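You operate a simulated robot arm through the tools that you are given. There is no shell and no other tool. Be economical: measure what you need, move in short steps, check, and stop when the job is done.

The job below is to be done with a simulated robot arm. You get a single attempt, and the scene is never put back.

Task
Take the pulley with the smallest size on its label from the top of the low steel table and leave it on the top of the brown-taped white box. Then take the orange block and put it on the top of the white box nearest the door. Then put one of the blue bobbins from the top of the low steel table on the top of the brown box behind the teal tray. Then fetch the blue cone tube and stand it on the top of the brown-taped white box. Then take the wide red cone on the top of the low steel stand and put it away on the top of the two boxes by the winder. Then put the blue cloth on the top of the low steel stand away on the top of the grey bench. Then lift the wire guide 22 open. The order counts. Set down upright: blue cone tube, wide red cone.
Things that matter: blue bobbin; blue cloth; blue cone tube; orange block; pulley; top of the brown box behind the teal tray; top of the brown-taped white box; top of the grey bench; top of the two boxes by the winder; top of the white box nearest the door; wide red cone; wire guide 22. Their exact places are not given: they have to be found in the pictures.

Only the result counts: the job must be done as asked and must still hold three seconds after the hand-in. Knocking over, shifting, dropping, spilling or breaking anything else fails it. Flat cloth is picked up by pressing the open fingertips on it (5 to 10 N) and closing them slowly along it; thin cloth reads only 2 to 8 mm in the jaws.

Robot
A 6-joint arm with a two-finger parallel gripper on a trunk, on a base that drives. Base frame: it is fixed to the floor where the robot stands at the start and does not move with it; the origin is under the middle of the robot, x ahead of it, y to its left, z up; the surface under the hand at the start is at about z = 0.7. Readings come in m, rad, newtons and seconds.
With the tool pointing down near the work surface it reaches from about 0.26 to 0.68 m from the robot's upright axis, wherever it stands. Its first joint turns from -2.897 to 2.897 rad. Places, roughly: blue bobbin (5x5x17 cm) [0.3, 0.1, 0.8]; blue cloth (8x8x3 cm) [2.2, -2.5, 0.6]; blue cone tube (7x7x18 cm) [-1.6, -1.4, 0.9]; orange block (8x5x4 cm) [0.4, 0.1, 0.7]; pulley [0.75, 0, 0.75]; top of the brown box behind the teal tray [1.2, -1.3, 0.8]; top of the brown-taped white box [2.2, -0.1, 0.5]; top of the grey bench [7.8, 2.8, 0.9]; top of the two boxes by the winder [0.7, -7.9, 1]; top of the white box nearest the door [2.1, 1, 0.4]; wide red cone (16x16x18 cm) [2.1, -2.2, 0.7]; wire guide 22 [4.7, -2.5, 1.1]. Payload 1.57 kg.
The TCP is the grasp point between the finger pads, 0.03 m short of the fingertips. In the tool frame z runs along the fingers and y along their closing line. Largest opening 0.11 m; finger width 0.024, thickness 0.012; the body of the gripper, 0.048 by 0.112 m, starts 0.078 m behind the TCP.
Orientation is that of the tool frame in the base frame, as a unit quaternion [w, x, y, z]. With the fingers straight down and closing along the base's y, the tool's x points along the base's -x, its y along +y and its z along -z.

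Tools
- The arm moves only by the tool apply_moves. Its argument "increments" is a list of rows, each a list of 7 numbers: the turn, a rotation vector about the tool's x, y, z in rad, then the shift along the tool's x, y, z in mm, then the opening, from 0 (shut) to 1 (fully open). In form: [[rx, ry, rz, x, y, z, gripper], ...]. A call has 1 to 20 rows; each row shifts and turns the commanded pose from where the row before left it, along the tool's axes as they then stand. Each row takes 0.2 s and may step no farther than 0.05 m and 0.15 rad from the row before; otherwise, or with a gripper value out of range, the whole call is refused. Where a pose cannot be reached the arm comes as near as it can. A force on the tool above 40 N (or 10 N above the force at the start of the call, whichever is more), or a blocked arm, ends the call early, and 0.2 s more pass. Each finger travels about 0.108 m/s and halts on what it meets, pressing with about 42 N; the grip force reading is that of the motor and also rises with nothing between the fingers. The clock runs only during rows and for 0.2 s after the last one: add rows that do not move to give the fingers time. It gives the time, the measured TCP pose, the force on the tool (base axes), the opening and the grip force at its end, in the units of the frame above (readings bear some noise), with the torque about the TCP (base axes, N m) and any sound that the robot's microphone picked up.
- Cameras (640 x 400 px; columns grow to the right, rows downward): "scene" is now at [0.0526, 0.1322, 1.5261]; the picture's right is [-0.18, -0.98, 0.00], its down [-0.83, 0.16, -0.54] and it looks along [0.53, -0.10, -0.84] (base axes); focal length 295 px, centre (320, 200). "wrist" rides on the gripper at [0.07, 0.016, -0.141] in the tool frame; the picture's right is [-0.23, 0.97, 0.00], its down [-0.86, -0.20, -0.48] and it looks along [-0.47, -0.11, 0.88] (tool axes); focal length 222 px, centre (320, 200).
- snapshot(camera): a new picture of that camera. No time passes.
- lift_body(by): slides the trunk up (or, below 0, down) by that many m; the arm and the scene camera ride with it, the base frame stays. It gives what a move gives, with no picture.
- roll_base(legs): drives the robot by 1 to 6 legs, each [ahead, left, turn to the left] in m, m and rad, along the robot's own axes; the way and the turn of a leg run together, so that a leg with both is an arc; at most 1.5 m and 3.142 rad a leg. The arm and the cameras ride along, it lands a little off, and it stops where it bumps. It gives what a move gives.
- head_to(pan, tilt): turns the head with the scene camera to pan (to the left, within 2.094 rad either way) and tilt (down, from -0.506 to 1.204), counted from straight ahead of the robot. It gives what a move gives.
- probe_pixels(camera, pixels): for up to 12 pixels [column, row] of the newest picture of that camera ("zoom" is the newest enlarged one), the place [x, y, z] in the base frame of the surface seen there, good to about 0.002 m, but the place of the scene camera against the robot may be out by one fixed shift of up to 0.012 m in any direction. No time passes.
- close_up(camera, box): a new picture of the part [left, top, right, bottom] of that camera's present view, enlarged. No time passes.
- hand_in(): hands the job in; it is judged then, once.

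Work in short steps. Measure before you move; look again where a grasp or a placing could have gone wrong, and mend it. You have 131 turns and 136 pictures in all, those below and enlarged ones among them. Open the gripper and draw the arm clear of the work before you hand the job in, unless the task says otherwise; then end with one line.

The tools are called after "Call:" as a command line: name --pt "numbers of a row" for each row, then --argument value for the rest, lists and objects as JSON in quotes. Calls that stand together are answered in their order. apply_moves: Moves the arm, as the interface text tells. Its arguments: {"type":"object","properties":{"increments":{"type":"array"}},"required":["increments"]} The other tools are called the same way: lift_body (by) slides the trunk up or down; roll_base (legs) drives the base; head_to (pan, tilt) turns the head that bears the scene camera; snapshot (camera) takes a picture; probe_pixels (camera, pixels) gives the place of the surface under pixels of a picture; close_up (camera, box) takes an enlarged picture of a part of a camera's view; hand_in () hands the job in.

At the start:

```text
time: 0.0
ee_pos: [0.5207, 0.1504, 0.9289]
tcp_rot: [0.0, 0.0, 1.0, 0.0]
wrist_force: [0.4, 0.0, 0.6]
torque: [0.01, -0.01, 0.0]
grip_width: 0.1101
gripper_force: 0.0
trunk travel left (down, up): [-0.125, 0.465]
robot x, y, heading: [-0.0002, -0.0001, 0.002]
head pan, tilt: [-0.185, 1.007]
```

scene: 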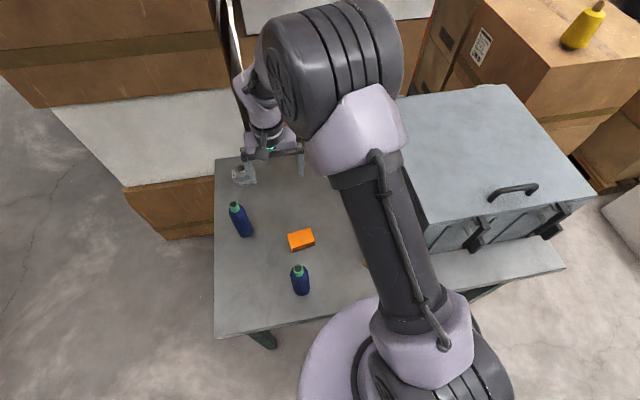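
wrist: 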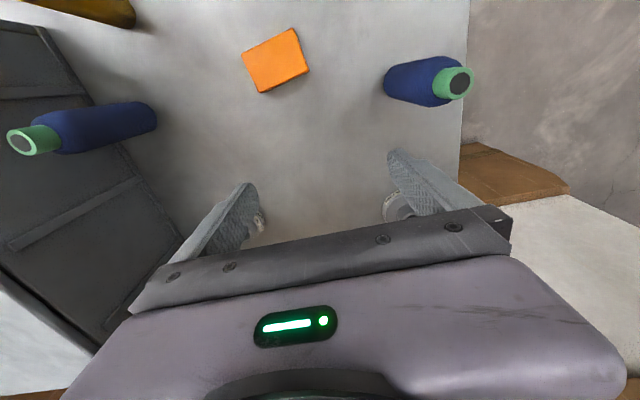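

The first pictures show the table with the orange block at scene (301,240), bobbins at (240,220) and (300,280), and a pulley at (243,175). I look closer at the pulleys and around.

Call:
close_up --camera "scene" --box '[200, 130, 420, 330]'

Call:
head_to --pan 0.0 --tilt 0.5

Call:
snapshot --camera "scene"

```text
2.00 times, centred on (310, 230) of scene
```

zoom: 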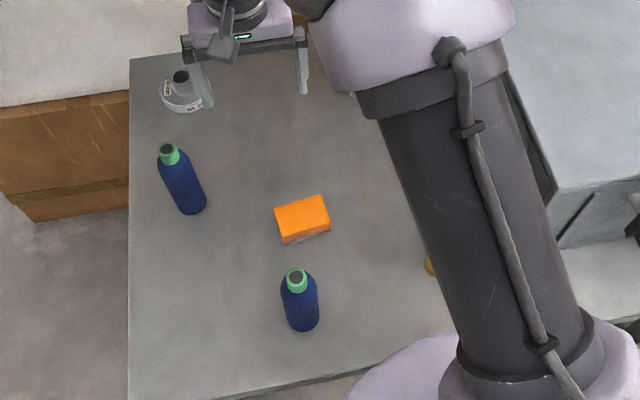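

```text
time: 0.9
ee_pos: [0.5204, 0.1498, 0.9277]
tcp_rot: [-0.001, 0.0, 1.0, 0.001]
wrist_force: [-0.5, 0.4, 0.2]
torque: [0.0, -0.04, 0.04]
grip_width: 0.11
gripper_force: 0.1
trunk travel left (down, up): [-0.125, 0.465]
robot x, y, heading: [-0.0018, 0.0009, -0.002]
head pan, tilt: [0.0, 0.499]
```

```text
132 pictures are left
```

scene: 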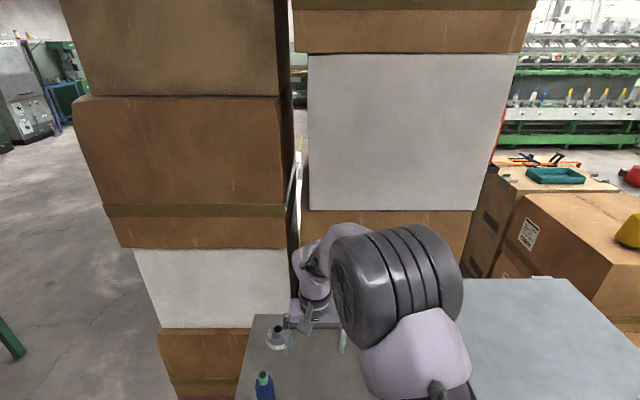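

The arm hides part of the table. I raise the tool and swing it to the left so that the head sees the table top.

Call:
apply_moves --pt "0 0 0 0 0 -50 1" --pt "0 0 0 0 0 -50 1" --pt "0 0 0 0 0 -50 1" --pt "0 0 0.1 20 45 0 1" --pt "0 0 0.1 20 45 0 1" --pt "0 0 0.1 20 45 0 1" --pt "0 0 0.1 25 40 0 1" --pt "0 0 0.1 25 40 0 1" --pt "0 0 0.1 30 30 0 1" --pt "0 0 0.1 30 30 0 1"

Call:
head_to --pan -0.1 --tilt 0.95

Call:
snapshot --camera "scene"

```text
time: 3.1
ee_pos: [0.4353, 0.4665, 1.0799]
tcp_rot: [-0.001, 0.344, 0.939, -0.001]
wrist_force: [0.2, 0.0, -0.3]
torque: [0.01, 0.0, 0.0]
grip_width: 0.11
gripper_force: 0.1
trunk travel left (down, up): [-0.125, 0.465]
robot x, y, heading: [0.0017, -0.0014, -0.002]
head pan, tilt: [0.0, 0.499]
```

```text
time: 4.0
ee_pos: [0.437, 0.4647, 1.0796]
tcp_rot: [0.0, 0.342, 0.94, 0.0]
wrist_force: [0.1, -0.7, 0.2]
torque: [0.01, -0.02, 0.03]
grip_width: 0.1098
gripper_force: 0.0
trunk travel left (down, up): [-0.125, 0.465]
robot x, y, heading: [0.0028, -0.0001, 0.001]
head pan, tilt: [-0.099, 0.949]
```

```text
131 pictures are left
```

scene: 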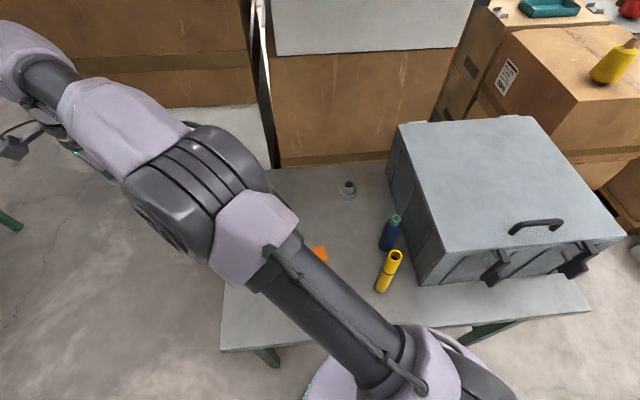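

A second pulley shows at (349,188). I zoom in on it to read its label and probe.

Call:
close_up --camera "scene" --box '[317, 168, 381, 208]'

Call:
probe_pixels --camera "scene" --pixels '[[349, 186], [345, 193], [330, 215], [390, 232], [394, 218], [386, 275], [320, 255], [300, 180]]'

```text
10.00 times, centred on (349, 188) of scene
```

zoom: 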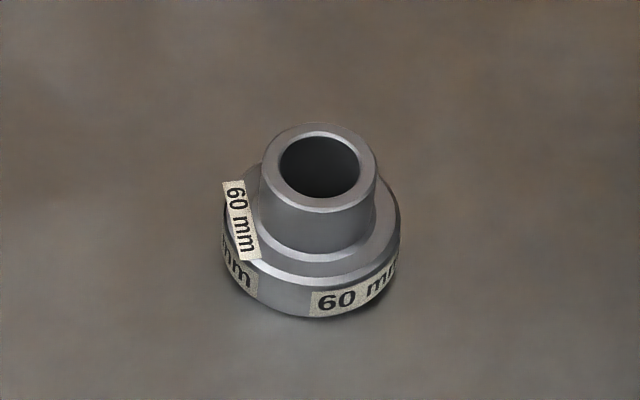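

```text
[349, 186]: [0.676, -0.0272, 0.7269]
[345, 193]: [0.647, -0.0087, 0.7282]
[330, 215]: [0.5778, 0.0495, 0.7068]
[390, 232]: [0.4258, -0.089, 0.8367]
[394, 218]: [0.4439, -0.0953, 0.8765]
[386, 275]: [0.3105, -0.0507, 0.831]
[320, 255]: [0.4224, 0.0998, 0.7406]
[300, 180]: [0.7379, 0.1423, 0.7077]
```

The nearer pulley reads 60 mm. I swing the arm back to the right to uncover the left half of the table.

Call:
apply_moves --pt "0 0 -0.1 -30 -30 0 1" --pt "0 0 -0.1 -30 -30 0 1" --pt "0 0 -0.1 -25 -40 0 1" --pt "0 0 -0.1 -25 -40 0 1" --pt "0 0 -0.1 -20 -45 0 1" --pt "0 0 -0.1 -20 -45 0 1" --pt "0 0 -0.1 -20 -45 0 1" --pt "0 0 0 0 -45 0 1" --pt "0 0 0 0 -45 0 1" --pt "0 0 0 0 -45 0 1" --pt "0 0 0 0 -45 0 1" --pt "0 0 0 0 -45 0 1" --pt "0 0 0 10 -45 0 1"

Call:
head_to --pan 0.1 --tilt 0.95

Call:
snapshot --camera "scene"

```text
time: 6.8
ee_pos: [0.4787, -0.1275, 1.0753]
tcp_rot: [0.0, -0.002, 1.0, 0.001]
wrist_force: [0.0, -0.9, 1.0]
torque: [-0.02, 0.01, -0.01]
grip_width: 0.11
gripper_force: 0.2
trunk travel left (down, up): [-0.125, 0.465]
robot x, y, heading: [-0.0013, 0.0001, 0.003]
head pan, tilt: [-0.099, 0.949]
```

```text
time: 7.6
ee_pos: [0.4788, -0.1256, 1.076]
tcp_rot: [0.0, 0.0, 1.0, 0.0]
wrist_force: [-0.2, -0.1, -0.1]
torque: [-0.03, 0.06, 0.02]
grip_width: 0.1099
gripper_force: 0.0
trunk travel left (down, up): [-0.125, 0.465]
robot x, y, heading: [0.0005, 0.0007, 0.001]
head pan, tilt: [0.099, 0.949]
```

```text
129 pictures are left
```

scene: 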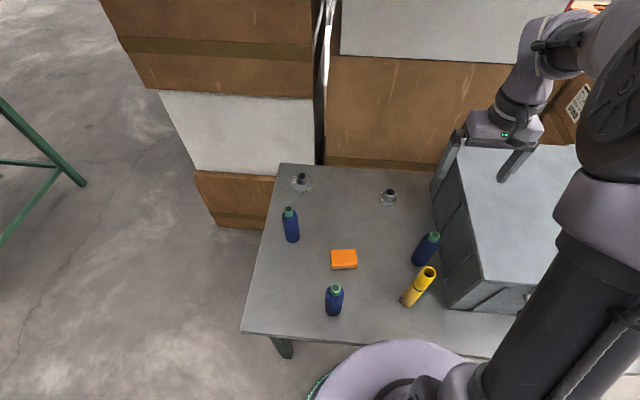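

Now the whole table shows: pulleys at (302,182) and (388,197). I read both labels and probe the table items.

Call:
close_up --camera "scene" --box '[262, 160, 342, 210]'

Call:
probe_pixels --camera "scene" --pixels '[[302, 176], [388, 191], [388, 201], [343, 252], [331, 252], [356, 249], [335, 289], [333, 300], [290, 212], [290, 230], [345, 180], [489, 190]]'

Call:
close_up --camera "scene" --box '[356, 177, 420, 217]'

```text
8.00 times, centred on (302, 185) of scene
```

zoom: 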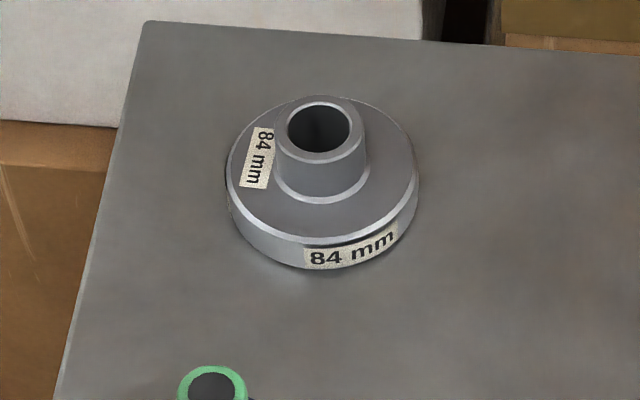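

```text
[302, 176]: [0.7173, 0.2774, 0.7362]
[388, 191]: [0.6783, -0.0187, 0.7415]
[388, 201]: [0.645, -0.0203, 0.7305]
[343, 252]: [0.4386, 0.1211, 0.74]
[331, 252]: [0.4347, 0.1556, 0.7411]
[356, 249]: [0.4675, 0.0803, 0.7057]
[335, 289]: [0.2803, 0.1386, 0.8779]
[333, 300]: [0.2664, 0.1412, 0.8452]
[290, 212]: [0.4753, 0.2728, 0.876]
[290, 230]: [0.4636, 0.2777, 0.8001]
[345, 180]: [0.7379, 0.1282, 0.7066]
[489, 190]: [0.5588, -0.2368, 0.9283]
```

```text
10.00 times, centred on (388, 197) of scene
```

zoom: 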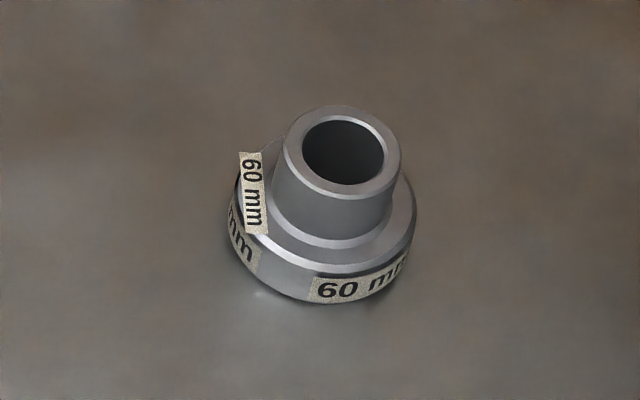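

The 60 mm pulley is the smaller, at about (0.667,-0.020) with its top at 0.742. I go above it and look with the wrist camera.

Call:
apply_moves --pt "0 0 0 0 40 0 1" --pt "0 0 0 0 40 0 1" --pt "0 0 0 -40 26 0 1" --pt "0 0 0 -40 0 -10 1" --pt "0 0 0 -40 0 40 1" --pt "0 0 0 -40 0 28 1" --pt "0 0 0 -28 0 40 1" --pt "0 0 0 0 0 40 1" --pt "0 0 0 0 0 40 1" --pt "0 0 0 0 0 0 1"

Call:
snapshot --camera "wrist"

```text
refused: row 5 steps farther than a row can; nothing moved
```

```text
126 pictures are left
```

wrist: 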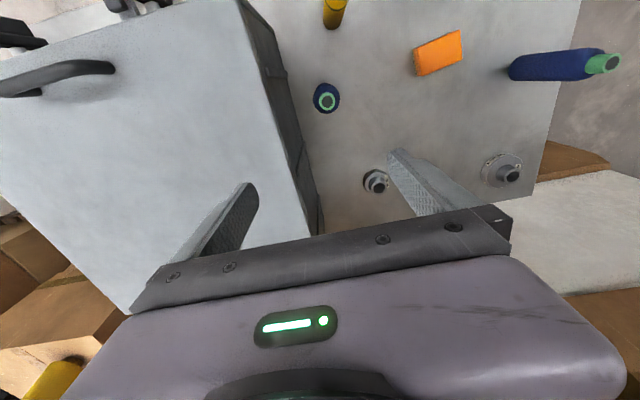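

The wrist picture shows the pulley at (376,181) and the call was refused for too long a step; I resend with shorter ones.

Call:
probe_pixels --camera "wrist" --pixels '[[376, 181], [365, 181], [437, 54], [326, 99], [505, 178], [180, 150]]'

Call:
apply_moves --pt "0 0 0 0 40 0 1" --pt "0 0 0 0 40 0 1" --pt "0 0 0 -40 26 0 1" --pt "0 0 0 -40 0 10 1" --pt "0 0 0 -40 0 25 1" --pt "0 0 0 -38 0 28 1" --pt "0 0 0 -30 0 35 1" --pt "0 0 0 0 0 40 1" --pt "0 0 0 0 0 40 1" --pt "0 0 0 0 0 0 1"

Call:
snapshot --camera "wrist"

```text
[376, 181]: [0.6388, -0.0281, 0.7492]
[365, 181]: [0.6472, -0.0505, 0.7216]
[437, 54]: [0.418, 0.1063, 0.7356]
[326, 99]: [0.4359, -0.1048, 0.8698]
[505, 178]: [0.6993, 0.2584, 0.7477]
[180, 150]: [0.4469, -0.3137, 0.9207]
```

```text
time: 9.8
ee_pos: [0.669, -0.0215, 0.8987]
tcp_rot: [0.0, 0.0, 1.0, 0.0]
wrist_force: [1.1, 0.7, 0.3]
torque: [0.02, 0.01, -0.03]
grip_width: 0.1097
gripper_force: 0.1
trunk travel left (down, up): [-0.125, 0.465]
robot x, y, heading: [-0.0009, -0.0006, 0.002]
head pan, tilt: [0.099, 0.949]
```

```text
125 pictures are left
```

wrist: 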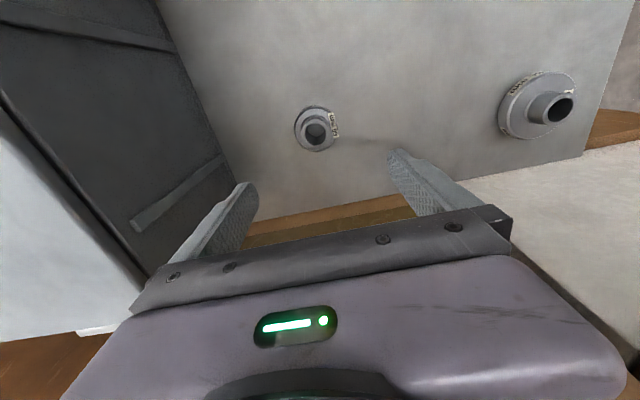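

The pulley is right ahead at (315,130); I probe its rims to centre.

Call:
probe_pixels --camera "wrist" --pixels '[[304, 132], [327, 133], [315, 121], [315, 146], [296, 130], [336, 127], [314, 107], [350, 160]]'

```text
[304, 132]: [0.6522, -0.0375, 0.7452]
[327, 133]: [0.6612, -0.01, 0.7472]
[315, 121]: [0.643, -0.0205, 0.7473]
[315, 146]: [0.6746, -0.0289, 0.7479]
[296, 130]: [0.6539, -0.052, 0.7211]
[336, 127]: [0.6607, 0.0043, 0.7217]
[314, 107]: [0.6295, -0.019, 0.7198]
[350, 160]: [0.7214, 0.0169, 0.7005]
```

The centre is at (0.659,-0.024) with the table at 0.7005. I go down to TCP z 0.735 and close on the flange.

Call:
apply_moves --pt "0 0 0 10 -3 30 1" --pt "0 0 0 0 0 45 1" --pt "0 0 0 0 0 45 1" --pt "0 0 0 0 0 30 1" --pt "0 0 0 0 0 14 1" --pt "0 0 0 0 0 0 1"

Call:
apply_moves --pt "0 0 0 0 0 0 0.7" --pt "0 0 0 0 0 0 0.4" --pt "0 0 0 0 0 0 0" --pt "0 0 0 0 0 0 0" --pt "0 0 0 0 0 -20 0" --pt "0 0 0 0 0 -40 0" --pt "0 0 0 0 0 -45 0" --pt "0 0 0 0 0 -45 0" --pt "0 0 0 0 0 -45 0"

Call:
snapshot --camera "wrist"

```text
time: 11.2
ee_pos: [0.6579, -0.0246, 0.7381]
tcp_rot: [-0.001, 0.0, 1.0, 0.0]
wrist_force: [-0.1, -0.5, 0.0]
torque: [0.01, 0.0, -0.01]
grip_width: 0.11
gripper_force: 0.0
trunk travel left (down, up): [-0.125, 0.465]
robot x, y, heading: [0.002, 0.0028, 0.003]
head pan, tilt: [0.099, 0.949]
```

```text
time: 13.2
ee_pos: [0.656, -0.024, 0.9325]
tcp_rot: [0.0, 0.0, 1.0, 0.0]
wrist_force: [-0.6, -0.2, -1.7]
torque: [0.0, 0.0, -0.02]
grip_width: 0.0591
gripper_force: 41.6
trunk travel left (down, up): [-0.125, 0.465]
robot x, y, heading: [0.0032, -0.0009, -0.001]
head pan, tilt: [0.099, 0.949]
```

```text
124 pictures are left
```

wrist: 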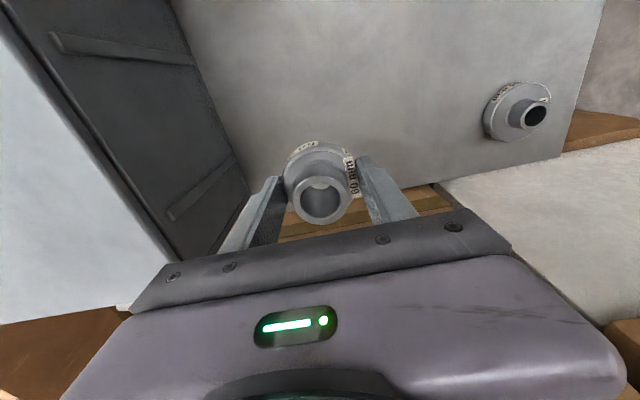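

The pulley is held (0.059). I draw the arm back and up, then look left and right to plan the drive.

Call:
apply_moves --pt "0 0 0 20 0 -45 0" --pt "0 0 0 30 0 -40 0" --pt "0 0 0 30 0 -40 0" --pt "0 0 0 40 0 -25 0" --pt "0 0 0 40 0 -25 0" --pt "0 0 0 40 0 0 0" --pt "0 0 0 40 0 0 0"

Call:
head_to --pan 0.8 --tilt 0.4

Call:
snapshot --camera "scene"

Call:
head_to --pan -1.0 --tilt 0.4

Call:
snapshot --camera "scene"

```text
time: 14.8
ee_pos: [0.4169, -0.0224, 1.1085]
tcp_rot: [0.001, 0.0, 1.0, 0.0]
wrist_force: [-0.8, -0.1, -0.9]
torque: [0.01, -0.03, 0.02]
grip_width: 0.059
gripper_force: 42.0
trunk travel left (down, up): [-0.125, 0.465]
robot x, y, heading: [-0.0024, 0.004, -0.002]
head pan, tilt: [0.099, 0.949]
```

```text
time: 15.8
ee_pos: [0.4188, -0.0234, 1.1077]
tcp_rot: [0.0, 0.0, 1.0, -0.001]
wrist_force: [0.0, 0.5, -1.4]
torque: [-0.01, 0.02, 0.02]
grip_width: 0.0589
gripper_force: 42.3
trunk travel left (down, up): [-0.125, 0.465]
robot x, y, heading: [0.0019, -0.0029, 0.002]
head pan, tilt: [0.799, 0.4]
```

```text
123 pictures are left
```

scene: 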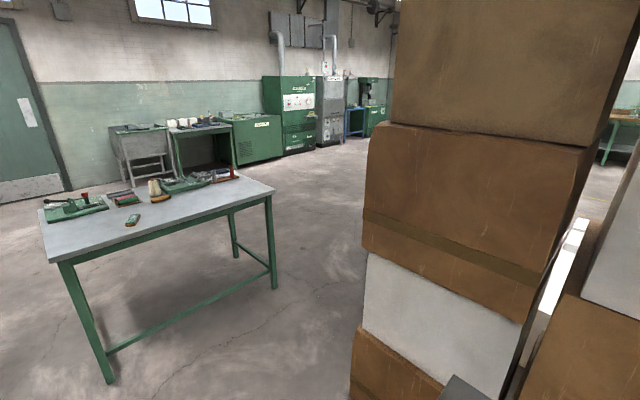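

```text
time: 17.6
ee_pos: [0.4202, -0.0237, 1.1082]
tcp_rot: [-0.001, 0.0, 1.0, 0.0]
wrist_force: [-0.3, -0.9, -1.6]
torque: [0.01, 0.01, 0.03]
grip_width: 0.0591
gripper_force: 42.0
trunk travel left (down, up): [-0.125, 0.465]
robot x, y, heading: [0.001, 0.0013, 0.004]
head pan, tilt: [-1.0, 0.4]
```

```text
122 pictures are left
```

scene: 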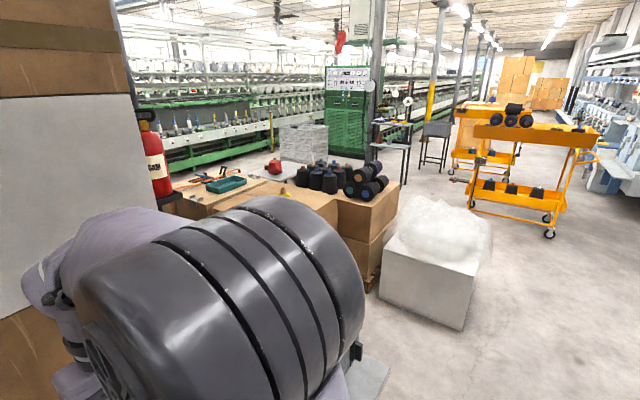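

The path round the left of the tower looks open. I look left again with more tilt and probe the tower corner, floor and green table.

Call:
head_to --pan 0.6 --tilt 0.5

Call:
snapshot --camera "scene"

Call:
probe_pixels --camera "scene" --pixels '[[265, 320], [295, 330], [220, 250], [130, 140], [160, 235], [0, 300], [200, 60], [265, 90], [300, 180], [250, 200]]'

```text
time: 19.3
ee_pos: [0.4195, -0.021, 1.1085]
tcp_rot: [0.0, 0.0, 1.0, 0.0]
wrist_force: [0.4, -0.1, -0.6]
torque: [0.01, 0.0, -0.01]
grip_width: 0.0591
gripper_force: 42.5
trunk travel left (down, up): [-0.125, 0.465]
robot x, y, heading: [0.0051, 0.0002, 0.002]
head pan, tilt: [0.6, 0.499]
```

```text
121 pictures are left
```

scene: 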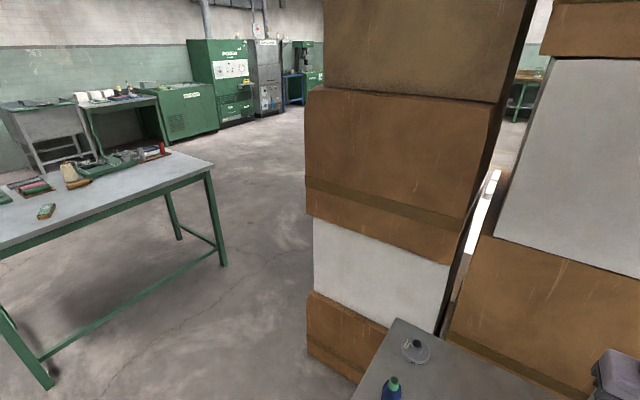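

```text
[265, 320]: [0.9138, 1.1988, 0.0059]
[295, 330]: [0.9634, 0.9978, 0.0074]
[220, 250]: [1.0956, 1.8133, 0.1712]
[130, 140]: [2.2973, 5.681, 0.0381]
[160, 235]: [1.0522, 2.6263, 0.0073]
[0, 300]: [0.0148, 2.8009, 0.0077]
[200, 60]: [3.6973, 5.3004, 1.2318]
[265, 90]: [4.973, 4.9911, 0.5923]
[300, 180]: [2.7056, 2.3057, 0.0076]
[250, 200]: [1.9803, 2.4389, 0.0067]
```

I probe the two sides of the gap.

Call:
probe_pixels --camera "scene" --pixels '[[312, 150], [318, 240], [310, 310], [314, 345], [212, 164], [48, 380], [170, 155], [222, 262], [345, 60], [360, 375], [445, 300], [100, 325]]'

```text
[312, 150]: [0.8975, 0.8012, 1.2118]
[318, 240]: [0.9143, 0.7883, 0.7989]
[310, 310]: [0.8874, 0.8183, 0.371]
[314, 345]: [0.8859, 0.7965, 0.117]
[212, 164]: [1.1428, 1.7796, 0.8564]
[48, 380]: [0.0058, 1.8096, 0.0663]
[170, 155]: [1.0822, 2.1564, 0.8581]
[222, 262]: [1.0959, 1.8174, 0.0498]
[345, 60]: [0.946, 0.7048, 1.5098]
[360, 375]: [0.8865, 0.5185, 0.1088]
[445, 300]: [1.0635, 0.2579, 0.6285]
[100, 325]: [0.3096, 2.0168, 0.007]
```

The gap runs from y 0.82 to 1.78. I strafe left 1.28 m, then look ahead.

Call:
roll_base --legs '[[-0.05, 0, 0], [0, 1.28, 0]]'

Call:
head_to --pan -0.2 --tilt 0.45

Call:
snapshot --camera "scene"

```text
time: 26.2
ee_pos: [0.3603, 1.245, 1.1077]
tcp_rot: [0.0, -0.008, 1.0, 0.0]
wrist_force: [0.2, 0.2, -1.8]
torque: [-0.04, -0.01, -0.02]
grip_width: 0.0589
gripper_force: 42.1
trunk travel left (down, up): [-0.125, 0.465]
robot x, y, heading: [-0.0581, 1.2623, 0.016]
head pan, tilt: [0.6, 0.499]
```

```text
time: 27.3
ee_pos: [0.3583, 1.245, 1.1086]
tcp_rot: [0.001, -0.007, 1.0, -0.001]
wrist_force: [0.8, -0.7, -0.5]
torque: [0.01, -0.01, 0.0]
grip_width: 0.0592
gripper_force: 42.3
trunk travel left (down, up): [-0.125, 0.465]
robot x, y, heading: [-0.0629, 1.261, 0.015]
head pan, tilt: [-0.201, 0.45]
```

```text
120 pictures are left
```

scene: 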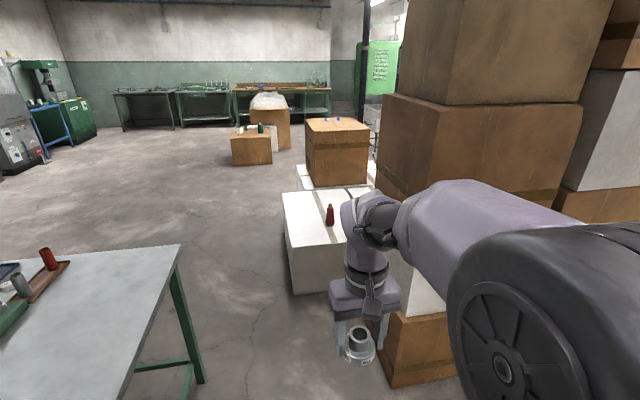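

A white box with a red item is at (315,215). I probe it.

Call:
probe_pixels --camera "scene" --pixels '[[284, 193], [291, 240], [355, 188], [330, 222], [300, 215], [293, 293], [330, 280], [240, 300], [320, 180], [230, 163], [312, 150]]'

Call:
close_up --camera "scene" --box '[220, 80, 400, 300]'

```text
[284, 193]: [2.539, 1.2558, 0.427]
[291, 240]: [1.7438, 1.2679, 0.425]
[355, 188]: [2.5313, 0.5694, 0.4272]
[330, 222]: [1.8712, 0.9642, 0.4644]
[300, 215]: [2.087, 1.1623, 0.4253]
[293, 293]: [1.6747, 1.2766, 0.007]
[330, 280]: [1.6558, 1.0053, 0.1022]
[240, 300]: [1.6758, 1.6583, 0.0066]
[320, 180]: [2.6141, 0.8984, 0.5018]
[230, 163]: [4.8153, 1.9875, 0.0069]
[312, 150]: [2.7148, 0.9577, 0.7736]
```

```text
1.82 times, centred on (310, 190) of scene
```

zoom: 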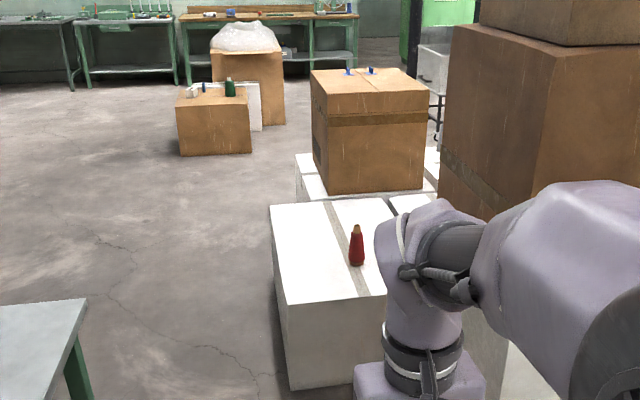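

The door-side white box spans x 1.66–2.54, y to 1.27, top at 0.425. I drive past the tower to the box's left side and turn to face it.

Call:
roll_base --legs '[[1.2, 0.03, 0], [0.85, 0.5, 0], [0, 0, -1.57]]'

Call:
head_to --pan 0.1 --tilt 0.5

Call:
snapshot --camera "scene"

```text
time: 42.1
ee_pos: [1.972, 1.3502, 1.1084]
tcp_rot: [0.0, 0.725, 0.689, 0.001]
wrist_force: [0.4, 0.0, -1.8]
torque: [-0.03, 0.01, -0.01]
grip_width: 0.0591
gripper_force: 41.8
trunk travel left (down, up): [-0.125, 0.465]
robot x, y, heading: [2.0166, 1.7672, -1.617]
head pan, tilt: [-0.201, 0.45]
```

```text
time: 42.9
ee_pos: [1.9728, 1.3508, 1.1076]
tcp_rot: [0.0, 0.725, 0.689, 0.0]
wrist_force: [-0.2, -0.4, -2.0]
torque: [0.01, 0.02, 0.03]
grip_width: 0.0588
gripper_force: 41.4
trunk travel left (down, up): [-0.125, 0.465]
robot x, y, heading: [2.0153, 1.765, -1.622]
head pan, tilt: [0.099, 0.499]
```

```text
118 pictures are left
```

scene: 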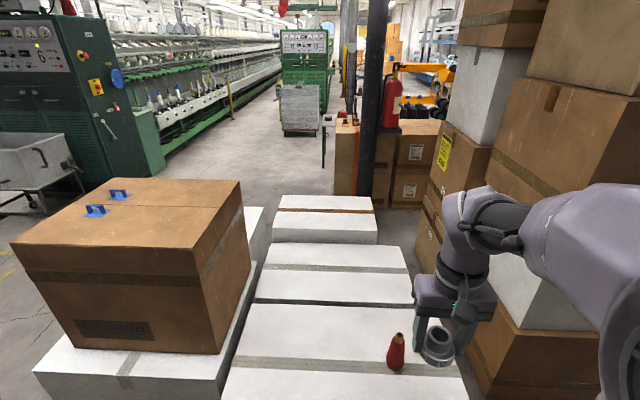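

The box with the brown tape shows at (325,215). I probe it and the floor about it.

Call:
probe_pixels --camera "scene" --pixels '[[325, 210], [278, 197], [370, 197], [273, 228], [376, 228], [325, 240], [250, 180], [405, 225], [385, 205], [30, 190], [240, 183], [300, 170]]'

Call:
close_up --camera "scene" --box '[230, 130, 470, 280]'

```text
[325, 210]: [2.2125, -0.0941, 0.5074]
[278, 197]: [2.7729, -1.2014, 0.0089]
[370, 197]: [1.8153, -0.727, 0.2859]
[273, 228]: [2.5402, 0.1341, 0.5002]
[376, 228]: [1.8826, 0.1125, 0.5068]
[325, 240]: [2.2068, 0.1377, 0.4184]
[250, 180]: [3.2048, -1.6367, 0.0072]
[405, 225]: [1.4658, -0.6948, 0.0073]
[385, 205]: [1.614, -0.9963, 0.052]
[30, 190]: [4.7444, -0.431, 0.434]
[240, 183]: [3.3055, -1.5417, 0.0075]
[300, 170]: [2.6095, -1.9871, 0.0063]
```

```text
2.67 times, centred on (350, 205) of scene
```

zoom: 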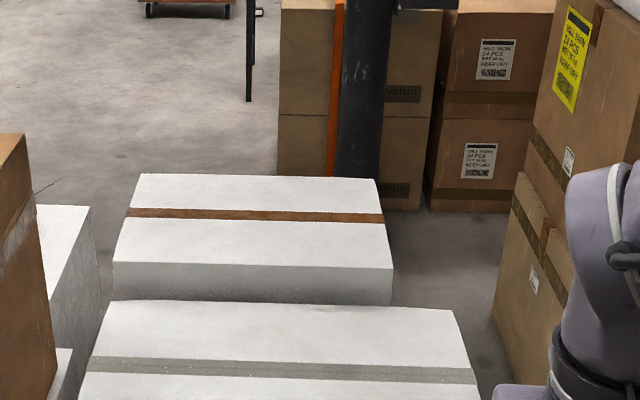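

The brown-taped top is at z 0.505, x 1.9–2.5, y about -0.35..0.13. I look left for a way round the carton.

Call:
head_to --pan 0.9 --tilt 0.5

Call:
snapshot --camera "scene"

Call:
probe_pixels --camera "scene" --pixels '[[350, 300], [470, 330], [560, 250], [300, 200], [200, 250], [480, 180], [560, 190], [420, 160], [100, 300], [600, 380], [310, 130], [395, 280]]'

```text
time: 44.0
ee_pos: [1.9718, 1.3506, 1.1086]
tcp_rot: [0.0, 0.724, 0.69, 0.0]
wrist_force: [0.8, -0.1, -2.0]
torque: [-0.05, 0.0, 0.0]
grip_width: 0.0592
gripper_force: 42.3
trunk travel left (down, up): [-0.125, 0.465]
robot x, y, heading: [2.0169, 1.7689, -1.618]
head pan, tilt: [0.901, 0.499]
```

```text
116 pictures are left
```

scene: 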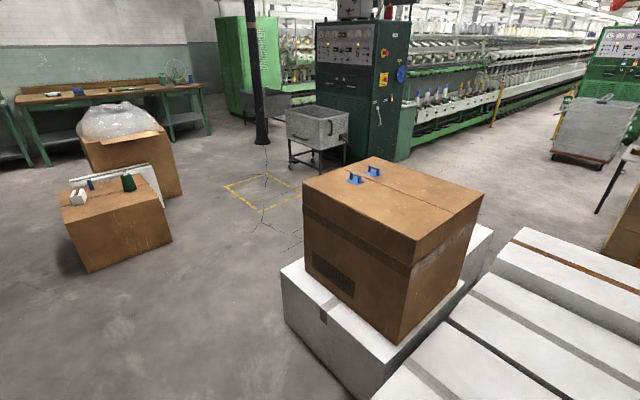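

```text
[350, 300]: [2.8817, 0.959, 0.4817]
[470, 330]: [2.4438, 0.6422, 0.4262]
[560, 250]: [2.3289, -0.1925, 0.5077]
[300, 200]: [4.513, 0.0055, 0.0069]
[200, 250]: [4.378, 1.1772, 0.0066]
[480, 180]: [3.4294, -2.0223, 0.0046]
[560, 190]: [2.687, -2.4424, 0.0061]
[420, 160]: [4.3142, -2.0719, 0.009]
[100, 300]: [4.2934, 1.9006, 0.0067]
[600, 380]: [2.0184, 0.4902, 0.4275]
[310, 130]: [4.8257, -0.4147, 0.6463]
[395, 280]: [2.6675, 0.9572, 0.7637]
```

I probe the carton's outer corners for clearance.

Call:
probe_pixels --camera "scene" --pixels '[[283, 275], [290, 345], [305, 188], [372, 160], [492, 232], [480, 195], [85, 270], [170, 240], [305, 235], [522, 230]]'

```text
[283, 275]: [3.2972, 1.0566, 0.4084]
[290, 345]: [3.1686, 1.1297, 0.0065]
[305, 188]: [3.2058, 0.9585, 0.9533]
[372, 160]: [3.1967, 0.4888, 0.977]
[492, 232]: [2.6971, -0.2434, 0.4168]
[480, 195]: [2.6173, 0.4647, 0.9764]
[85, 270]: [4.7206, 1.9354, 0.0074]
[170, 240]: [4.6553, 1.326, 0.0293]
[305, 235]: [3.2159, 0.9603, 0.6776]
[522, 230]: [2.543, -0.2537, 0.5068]
```

The way round is clear: along x≈3.8 down to y≈-1.0. I drive it in legs and then turn to face the brown-taped box.

Call:
roll_base --legs '[[0.2, 1.5, 0], [0.5, 0.35, 0], [1.4, 0, 0], [0.6, -0.2, 0], [0, 0, -2.2]]'

Call:
head_to --pan 0.0 --tilt 0.5

Call:
snapshot --camera "scene"

```text
refused: leg 1 is longer than a leg can be; nothing moved
```

```text
time: 45.2
ee_pos: [1.9726, 1.3505, 1.1076]
tcp_rot: [0.0, 0.725, 0.689, 0.0]
wrist_force: [1.1, -0.1, -1.6]
torque: [0.03, 0.0, -0.02]
grip_width: 0.0587
gripper_force: 42.1
trunk travel left (down, up): [-0.125, 0.465]
robot x, y, heading: [2.019, 1.7678, -1.616]
head pan, tilt: [0.0, 0.499]
```

```text
115 pictures are left
```

scene: 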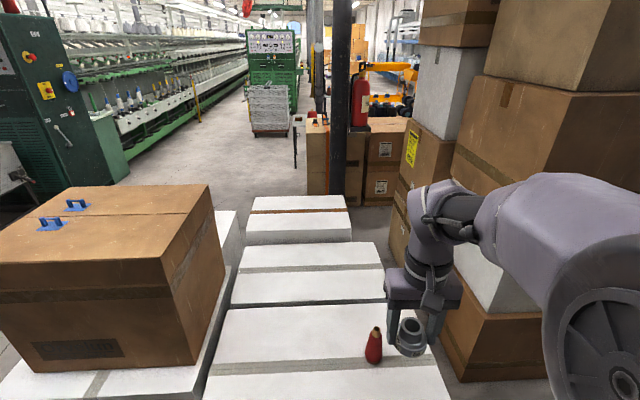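

The first leg was a touch too long, so nothing moved; I resend it shorter.

Call:
roll_base --legs '[[0.15, 1.45, 0], [0.55, 0.4, 0], [1.4, 0, 0], [0.6, -0.2, 0], [0, 0, -2.2]]'

Call:
snapshot --camera "scene"

```text
time: 71.1
ee_pos: [3.1083, -0.7984, 1.1077]
tcp_rot: [0.0, 0.935, -0.355, 0.0]
wrist_force: [1.1, 1.1, -1.9]
torque: [0.03, -0.01, -0.02]
grip_width: 0.0586
gripper_force: 41.6
trunk travel left (down, up): [-0.125, 0.465]
robot x, y, heading: [3.4073, -1.0946, 2.413]
head pan, tilt: [0.0, 0.499]
```

```text
114 pictures are left
```

scene: 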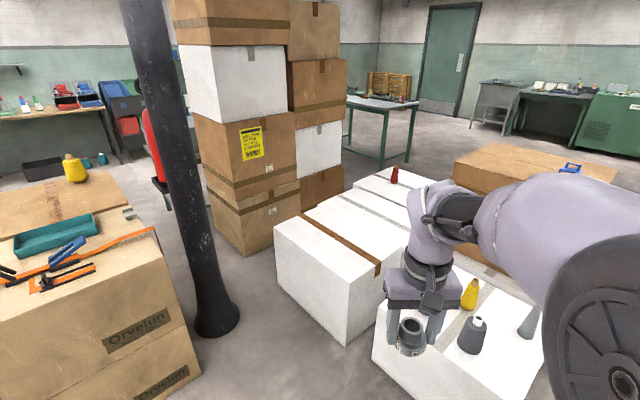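

Now the brown-taped box is at (340,250). I probe its top, the near white box with cones, and the pillar foot.

Call:
probe_pixels --camera "scene" --pixels '[[340, 240], [276, 227], [350, 268], [383, 280], [372, 345], [347, 345], [235, 320], [400, 390], [330, 210], [75, 180], [60, 235], [440, 345]]'

```text
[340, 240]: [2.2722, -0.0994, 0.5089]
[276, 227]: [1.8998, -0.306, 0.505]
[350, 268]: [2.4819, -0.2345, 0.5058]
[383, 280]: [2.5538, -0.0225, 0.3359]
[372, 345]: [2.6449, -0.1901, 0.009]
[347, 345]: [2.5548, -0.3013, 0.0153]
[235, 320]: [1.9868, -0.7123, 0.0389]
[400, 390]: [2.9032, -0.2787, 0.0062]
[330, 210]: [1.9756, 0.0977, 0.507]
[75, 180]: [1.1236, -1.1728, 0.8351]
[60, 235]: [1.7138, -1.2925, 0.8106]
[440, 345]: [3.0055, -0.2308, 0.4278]
```

I drive to about (2.62,-0.72) and face the box.

Call:
roll_base --legs '[[0.84, 0.246, 0], [0, 0, -0.36]]'

Call:
head_to --pan 0.2 --tilt 0.95

Call:
snapshot --camera "scene"

Call:
snapshot --camera "wrist"

```text
time: 76.8
ee_pos: [2.4613, -0.3237, 1.1087]
tcp_rot: [0.0, 0.847, -0.531, 0.0]
wrist_force: [-0.2, 0.3, -1.5]
torque: [-0.02, 0.02, 0.01]
grip_width: 0.0589
gripper_force: 42.3
trunk travel left (down, up): [-0.125, 0.465]
robot x, y, heading: [2.6249, -0.7148, 2.025]
head pan, tilt: [0.0, 0.499]
```

```text
time: 77.7
ee_pos: [2.4611, -0.3235, 1.1082]
tcp_rot: [0.0, 0.847, -0.531, -0.001]
wrist_force: [0.8, -1.1, -1.2]
torque: [-0.02, -0.02, 0.05]
grip_width: 0.0584
gripper_force: 41.7
trunk travel left (down, up): [-0.125, 0.465]
robot x, y, heading: [2.6243, -0.7122, 2.02]
head pan, tilt: [0.201, 0.949]
```

```text
113 pictures are left
```

scene: 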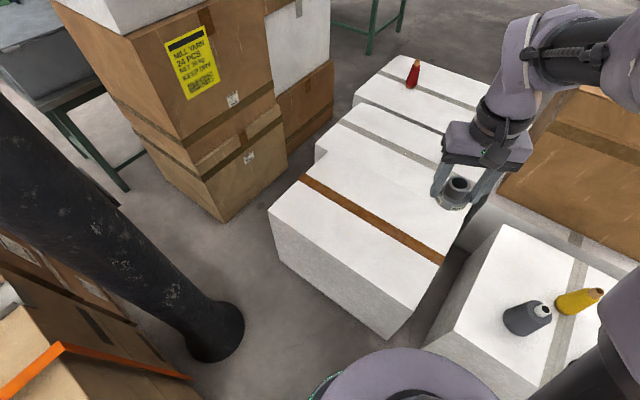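

```text
112 pictures are left
```

wrist: 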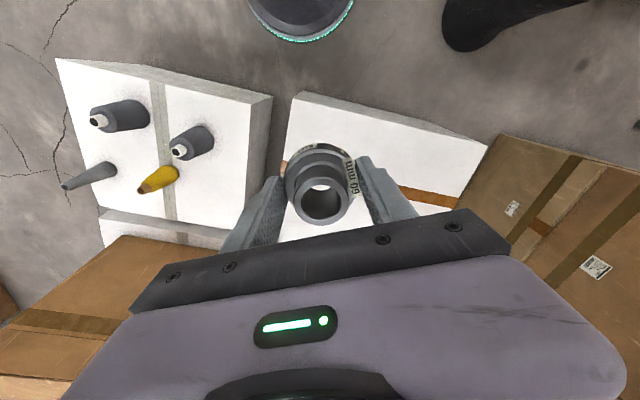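

I probe the box top with the wrist camera for an unbiased height, and lower the trunk.

Call:
probe_pixels --camera "wrist" --pixels '[[310, 115], [400, 140], [450, 180], [420, 190], [380, 160]]'

Call:
apply_moves --pt "0 0 0 -33 15 0 0" --pt "0 0 0 -33 16 0 0" --pt "0 0 0 -33 16 0 0" --pt "0 0 0 -33 15 0 0" --pt "0 0 0 -32 15 0 0" --pt "0 0 0 0 0 45 0" --pt "0 0 0 0 0 45 0" --pt "0 0 0 0 0 45 0" --pt "0 0 0 0 0 45 0" --pt "0 0 0 0 0 45 0" --pt "0 0 0 0 0 45 0"

Call:
lift_body --by -0.12

Call:
snapshot --camera "wrist"

```text
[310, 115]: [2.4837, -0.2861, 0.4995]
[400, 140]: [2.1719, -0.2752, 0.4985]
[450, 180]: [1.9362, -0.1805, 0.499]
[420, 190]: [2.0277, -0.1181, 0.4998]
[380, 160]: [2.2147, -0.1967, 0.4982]
```

```text
time: 80.1
ee_pos: [2.3184, -0.2116, 0.8354]
tcp_rot: [0.0, 0.848, -0.531, 0.0]
wrist_force: [0.5, 0.7, -1.3]
torque: [0.03, -0.02, -0.04]
grip_width: 0.0589
gripper_force: 41.5
trunk travel left (down, up): [-0.125, 0.465]
robot x, y, heading: [2.6252, -0.7116, 2.023]
head pan, tilt: [0.201, 0.949]
```

```text
time: 81.6
ee_pos: [2.3183, -0.2116, 0.7153]
tcp_rot: [0.0, 0.848, -0.531, 0.001]
wrist_force: [0.2, -0.2, -1.2]
torque: [0.02, -0.02, 0.03]
grip_width: 0.0588
gripper_force: 41.8
trunk travel left (down, up): [-0.005, 0.585]
robot x, y, heading: [2.6246, -0.713, 2.021]
head pan, tilt: [0.201, 0.949]
```

```text
111 pictures are left
```

wrist: 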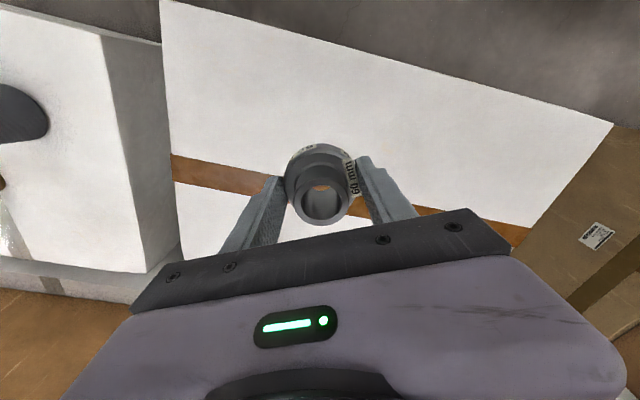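

The top is at z 0.499, so set-down TCP is about 0.537. I descend to 0.540, then ease down.

Call:
apply_moves --pt "0 0 0 0 0 45 0" --pt "0 0 0 0 0 45 0" --pt "0 0 0 0 0 45 0" --pt "0 0 0 0 0 30 0" --pt "0 0 0 0 0 8 0" --pt "0 0 0 0 0 3 0" --pt "0 0 0 0 0 0 0"

```text
time: 83.2
ee_pos: [2.32, -0.2127, 0.5408]
tcp_rot: [0.001, 0.848, -0.529, 0.001]
wrist_force: [-0.4, 0.7, -1.9]
torque: [0.02, 0.03, 0.02]
grip_width: 0.0585
gripper_force: 42.1
trunk travel left (down, up): [-0.005, 0.585]
robot x, y, heading: [2.6198, -0.7079, 2.021]
head pan, tilt: [0.201, 0.949]
```

Not touching yet; I ease down 3 mm more, open slightly, then fully, and retreat.

Call:
apply_moves --pt "0 0 0 0 0 2 0" --pt "0 0 0 0 0 1.5 0" --pt "0 0 0 0 0 0 0"

Call:
apply_moves --pt "0 0 0 0 0 0 0.65" --pt "0 0 0 0 0 0 0.8" --pt "0 0 0 0 0 0 1" --pt "0 0 0 0 0 -30 1" --pt "0 0 0 0 0 -45 1" --pt "0 0 0 0 0 -45 1" --pt "0 0 0 0 0 -45 1"

Call:
snapshot --camera "wrist"

```text
time: 84.0
ee_pos: [2.3182, -0.2111, 0.5392]
tcp_rot: [-0.001, 0.848, -0.531, -0.001]
wrist_force: [-2.0, -7.7, 32.1]
torque: [-0.45, -0.32, -0.3]
grip_width: 0.0588
gripper_force: 42.0
trunk travel left (down, up): [-0.005, 0.585]
robot x, y, heading: [2.6236, -0.7131, 2.024]
head pan, tilt: [0.201, 0.949]
```

```text
time: 85.6
ee_pos: [2.3159, -0.2129, 0.7038]
tcp_rot: [0.0, 0.848, -0.53, 0.0]
wrist_force: [0.4, -0.3, 1.0]
torque: [-0.04, -0.02, -0.03]
grip_width: 0.1099
gripper_force: 0.1
trunk travel left (down, up): [-0.005, 0.585]
robot x, y, heading: [2.6249, -0.7119, 2.026]
head pan, tilt: [0.201, 0.949]
```

```text
110 pictures are left
```

wrist: 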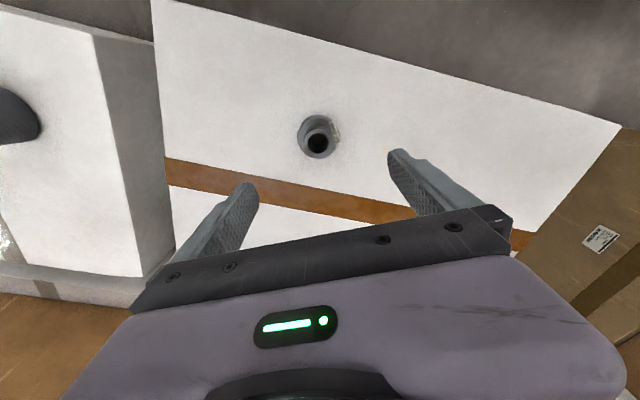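

The pulley stands upright at (317,137). I raise and tuck the arm and look toward the teal tray and the south for the route.

Call:
apply_moves --pt "0 0 0 20 -15 -45 1" --pt "0 0 0 25 -15 -40 1" --pt "0 0 0 25 -15 -40 1" --pt "0 0 0 25 -15 -40 1" --pt "0 0 0 25 -15 -40 1" --pt "0 0 0 25 0 -40 1" --pt "0 0 0 25 0 -40 1"

Call:
lift_body --by 0.12

Call:
head_to --pan 1.2 --tilt 0.5

Call:
snapshot --camera "scene"

Call:
head_to --pan 2.09 --tilt 0.5

Call:
snapshot --camera "scene"

```text
refused: row 1 steps farther than a row can; nothing moved
```

```text
time: 87.1
ee_pos: [2.3157, -0.2128, 0.8232]
tcp_rot: [0.0, 0.848, -0.531, 0.0]
wrist_force: [0.2, 0.1, 0.1]
torque: [0.01, 0.05, 0.0]
grip_width: 0.1101
gripper_force: 0.0
trunk travel left (down, up): [-0.125, 0.465]
robot x, y, heading: [2.6235, -0.7104, 2.021]
head pan, tilt: [0.201, 0.949]
```

```text
time: 88.4
ee_pos: [2.3169, -0.212, 0.8239]
tcp_rot: [0.0, 0.848, -0.531, 0.0]
wrist_force: [-0.2, -0.1, 1.0]
torque: [0.02, -0.02, 0.01]
grip_width: 0.1099
gripper_force: 0.0
trunk travel left (down, up): [-0.125, 0.465]
robot x, y, heading: [2.6217, -0.7131, 2.022]
head pan, tilt: [1.201, 0.499]
```

```text
109 pictures are left
```

scene: 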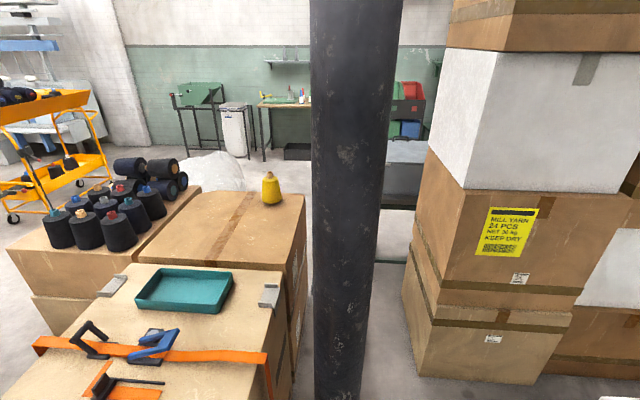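

```text
time: 89.6
ee_pos: [2.3158, -0.2119, 0.8228]
tcp_rot: [0.0, 0.848, -0.531, 0.0]
wrist_force: [0.0, 0.4, 0.9]
torque: [-0.03, 0.0, 0.02]
grip_width: 0.1101
gripper_force: 0.1
trunk travel left (down, up): [-0.125, 0.465]
robot x, y, heading: [2.6236, -0.7114, 2.02]
head pan, tilt: [2.089, 0.499]
```

```text
108 pictures are left
```

scene: 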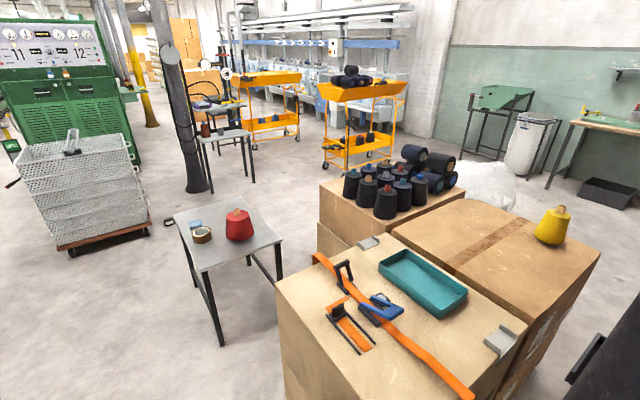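

The stand with the red cone, blue cloth and tape is at (230,240), and the box behind the teal tray carries a yellow cone. I tuck the arm up now with shorter steps, then drive back by the known way.

Call:
apply_moves --pt "0 0 0 0 0 -45 1" --pt "0 0 0 0 0 -45 1" --pt "0 0 0 0 0 -45 1" --pt "0 0 0 0 0 -45 1" --pt "0 0 0 0 0 -45 1" --pt "0 0 0 0 0 -45 1" --pt "0 0 0 33 -15 0 1" --pt "0 0 0 33 -16 0 1" --pt "0 0 0 33 -16 0 1" --pt "0 0 0 33 -15 0 1" --pt "0 0 0 32 -15 0 1"

Call:
roll_base --legs '[[-0.685, -0.546, 0], [0, 0, -2.02], [0.35, 0.95, 0], [0, 1.3, 0], [-0.35, 0.5, 0]]'

```text
time: 92.0
ee_pos: [2.455, -0.3277, 1.0899]
tcp_rot: [0.0, 0.848, -0.53, 0.0]
wrist_force: [-0.4, 0.6, -0.1]
torque: [0.02, -0.02, -0.03]
grip_width: 0.1101
gripper_force: 0.1
trunk travel left (down, up): [-0.125, 0.465]
robot x, y, heading: [2.6233, -0.7107, 2.025]
head pan, tilt: [2.089, 0.499]
```

```text
time: 115.4
ee_pos: [3.837, 1.6015, 1.0895]
tcp_rot: [0.0, 0.009, 1.0, 0.0]
wrist_force: [0.5, -0.7, 0.1]
torque: [-0.01, 0.01, -0.01]
grip_width: 0.1104
gripper_force: 0.0
trunk travel left (down, up): [-0.125, 0.465]
robot x, y, heading: [3.4184, 1.622, -0.017]
head pan, tilt: [2.089, 0.499]
```

I continue: back along the door side, past the tower, to the steel table.

Call:
roll_base --legs '[[-1.42, 0.13, 0.017], [-0.85, -0.48, 0]]'

```text
time: 127.0
ee_pos: [1.573, 1.3256, 1.0894]
tcp_rot: [0.001, 0.027, 1.0, 0.0]
wrist_force: [-1.3, 0.4, 0.2]
torque: [0.0, -0.02, -0.02]
grip_width: 0.1102
gripper_force: 0.0
trunk travel left (down, up): [-0.125, 0.465]
robot x, y, heading: [1.1535, 1.3654, -0.058]
head pan, tilt: [2.089, 0.499]
```

I correct for the heading and go on to the table.

Call:
roll_base --legs '[[-1.205, -0.165, 0], [0, 0, 0.058], [0, -1.22, 0]]'

Call:
head_to --pan 0.3 --tilt 1.0

Call:
snapshot --camera "scene"

Call:
snapshot --camera "wrist"

```text
time: 139.5
ee_pos: [0.3212, 0.0383, 1.0902]
tcp_rot: [0.0, 0.003, 1.0, 0.0]
wrist_force: [-1.1, 0.3, -0.6]
torque: [-0.01, 0.01, -0.01]
grip_width: 0.11
gripper_force: 0.0
trunk travel left (down, up): [-0.125, 0.465]
robot x, y, heading: [-0.0959, 0.051, -0.002]
head pan, tilt: [2.089, 0.499]
```

```text
time: 141.3
ee_pos: [0.3216, 0.0368, 1.0907]
tcp_rot: [0.0, 0.002, 1.0, -0.001]
wrist_force: [0.0, 0.2, -0.8]
torque: [-0.03, 0.0, -0.02]
grip_width: 0.1099
gripper_force: 0.1
trunk travel left (down, up): [-0.125, 0.465]
robot x, y, heading: [-0.1005, 0.0551, -0.004]
head pan, tilt: [0.3, 1.0]
```

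```text
107 pictures are left
```

scene: 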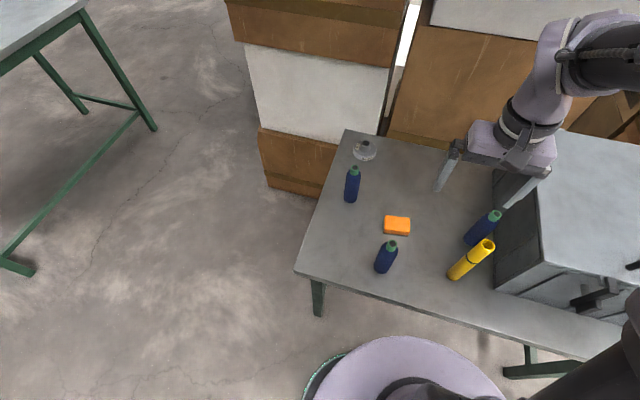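

```text
106 pictures are left
```

wrist: 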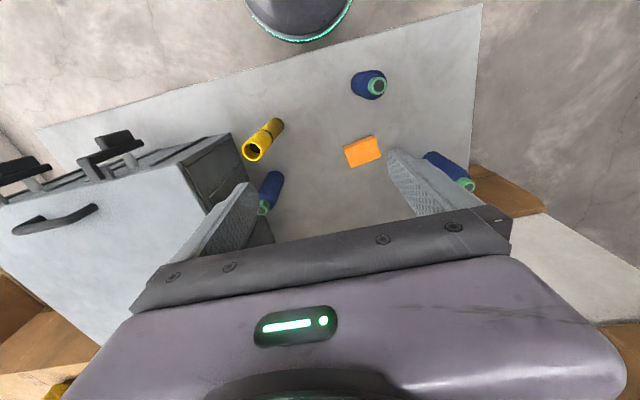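

Everything on the table stands as before; the orange block is at wrist (363,151). I probe its corners.

Call:
probe_pixels --camera "wrist" --pixels '[[363, 151], [346, 147], [374, 138], [380, 155], [351, 165], [369, 85], [262, 195], [258, 150], [330, 200]]'

```text
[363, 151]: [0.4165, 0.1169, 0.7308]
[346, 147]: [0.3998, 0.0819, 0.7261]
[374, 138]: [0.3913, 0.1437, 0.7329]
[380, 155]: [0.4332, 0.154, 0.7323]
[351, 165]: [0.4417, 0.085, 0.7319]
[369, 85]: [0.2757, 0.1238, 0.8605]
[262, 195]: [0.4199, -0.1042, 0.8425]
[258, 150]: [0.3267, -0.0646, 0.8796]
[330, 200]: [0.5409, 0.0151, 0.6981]
```

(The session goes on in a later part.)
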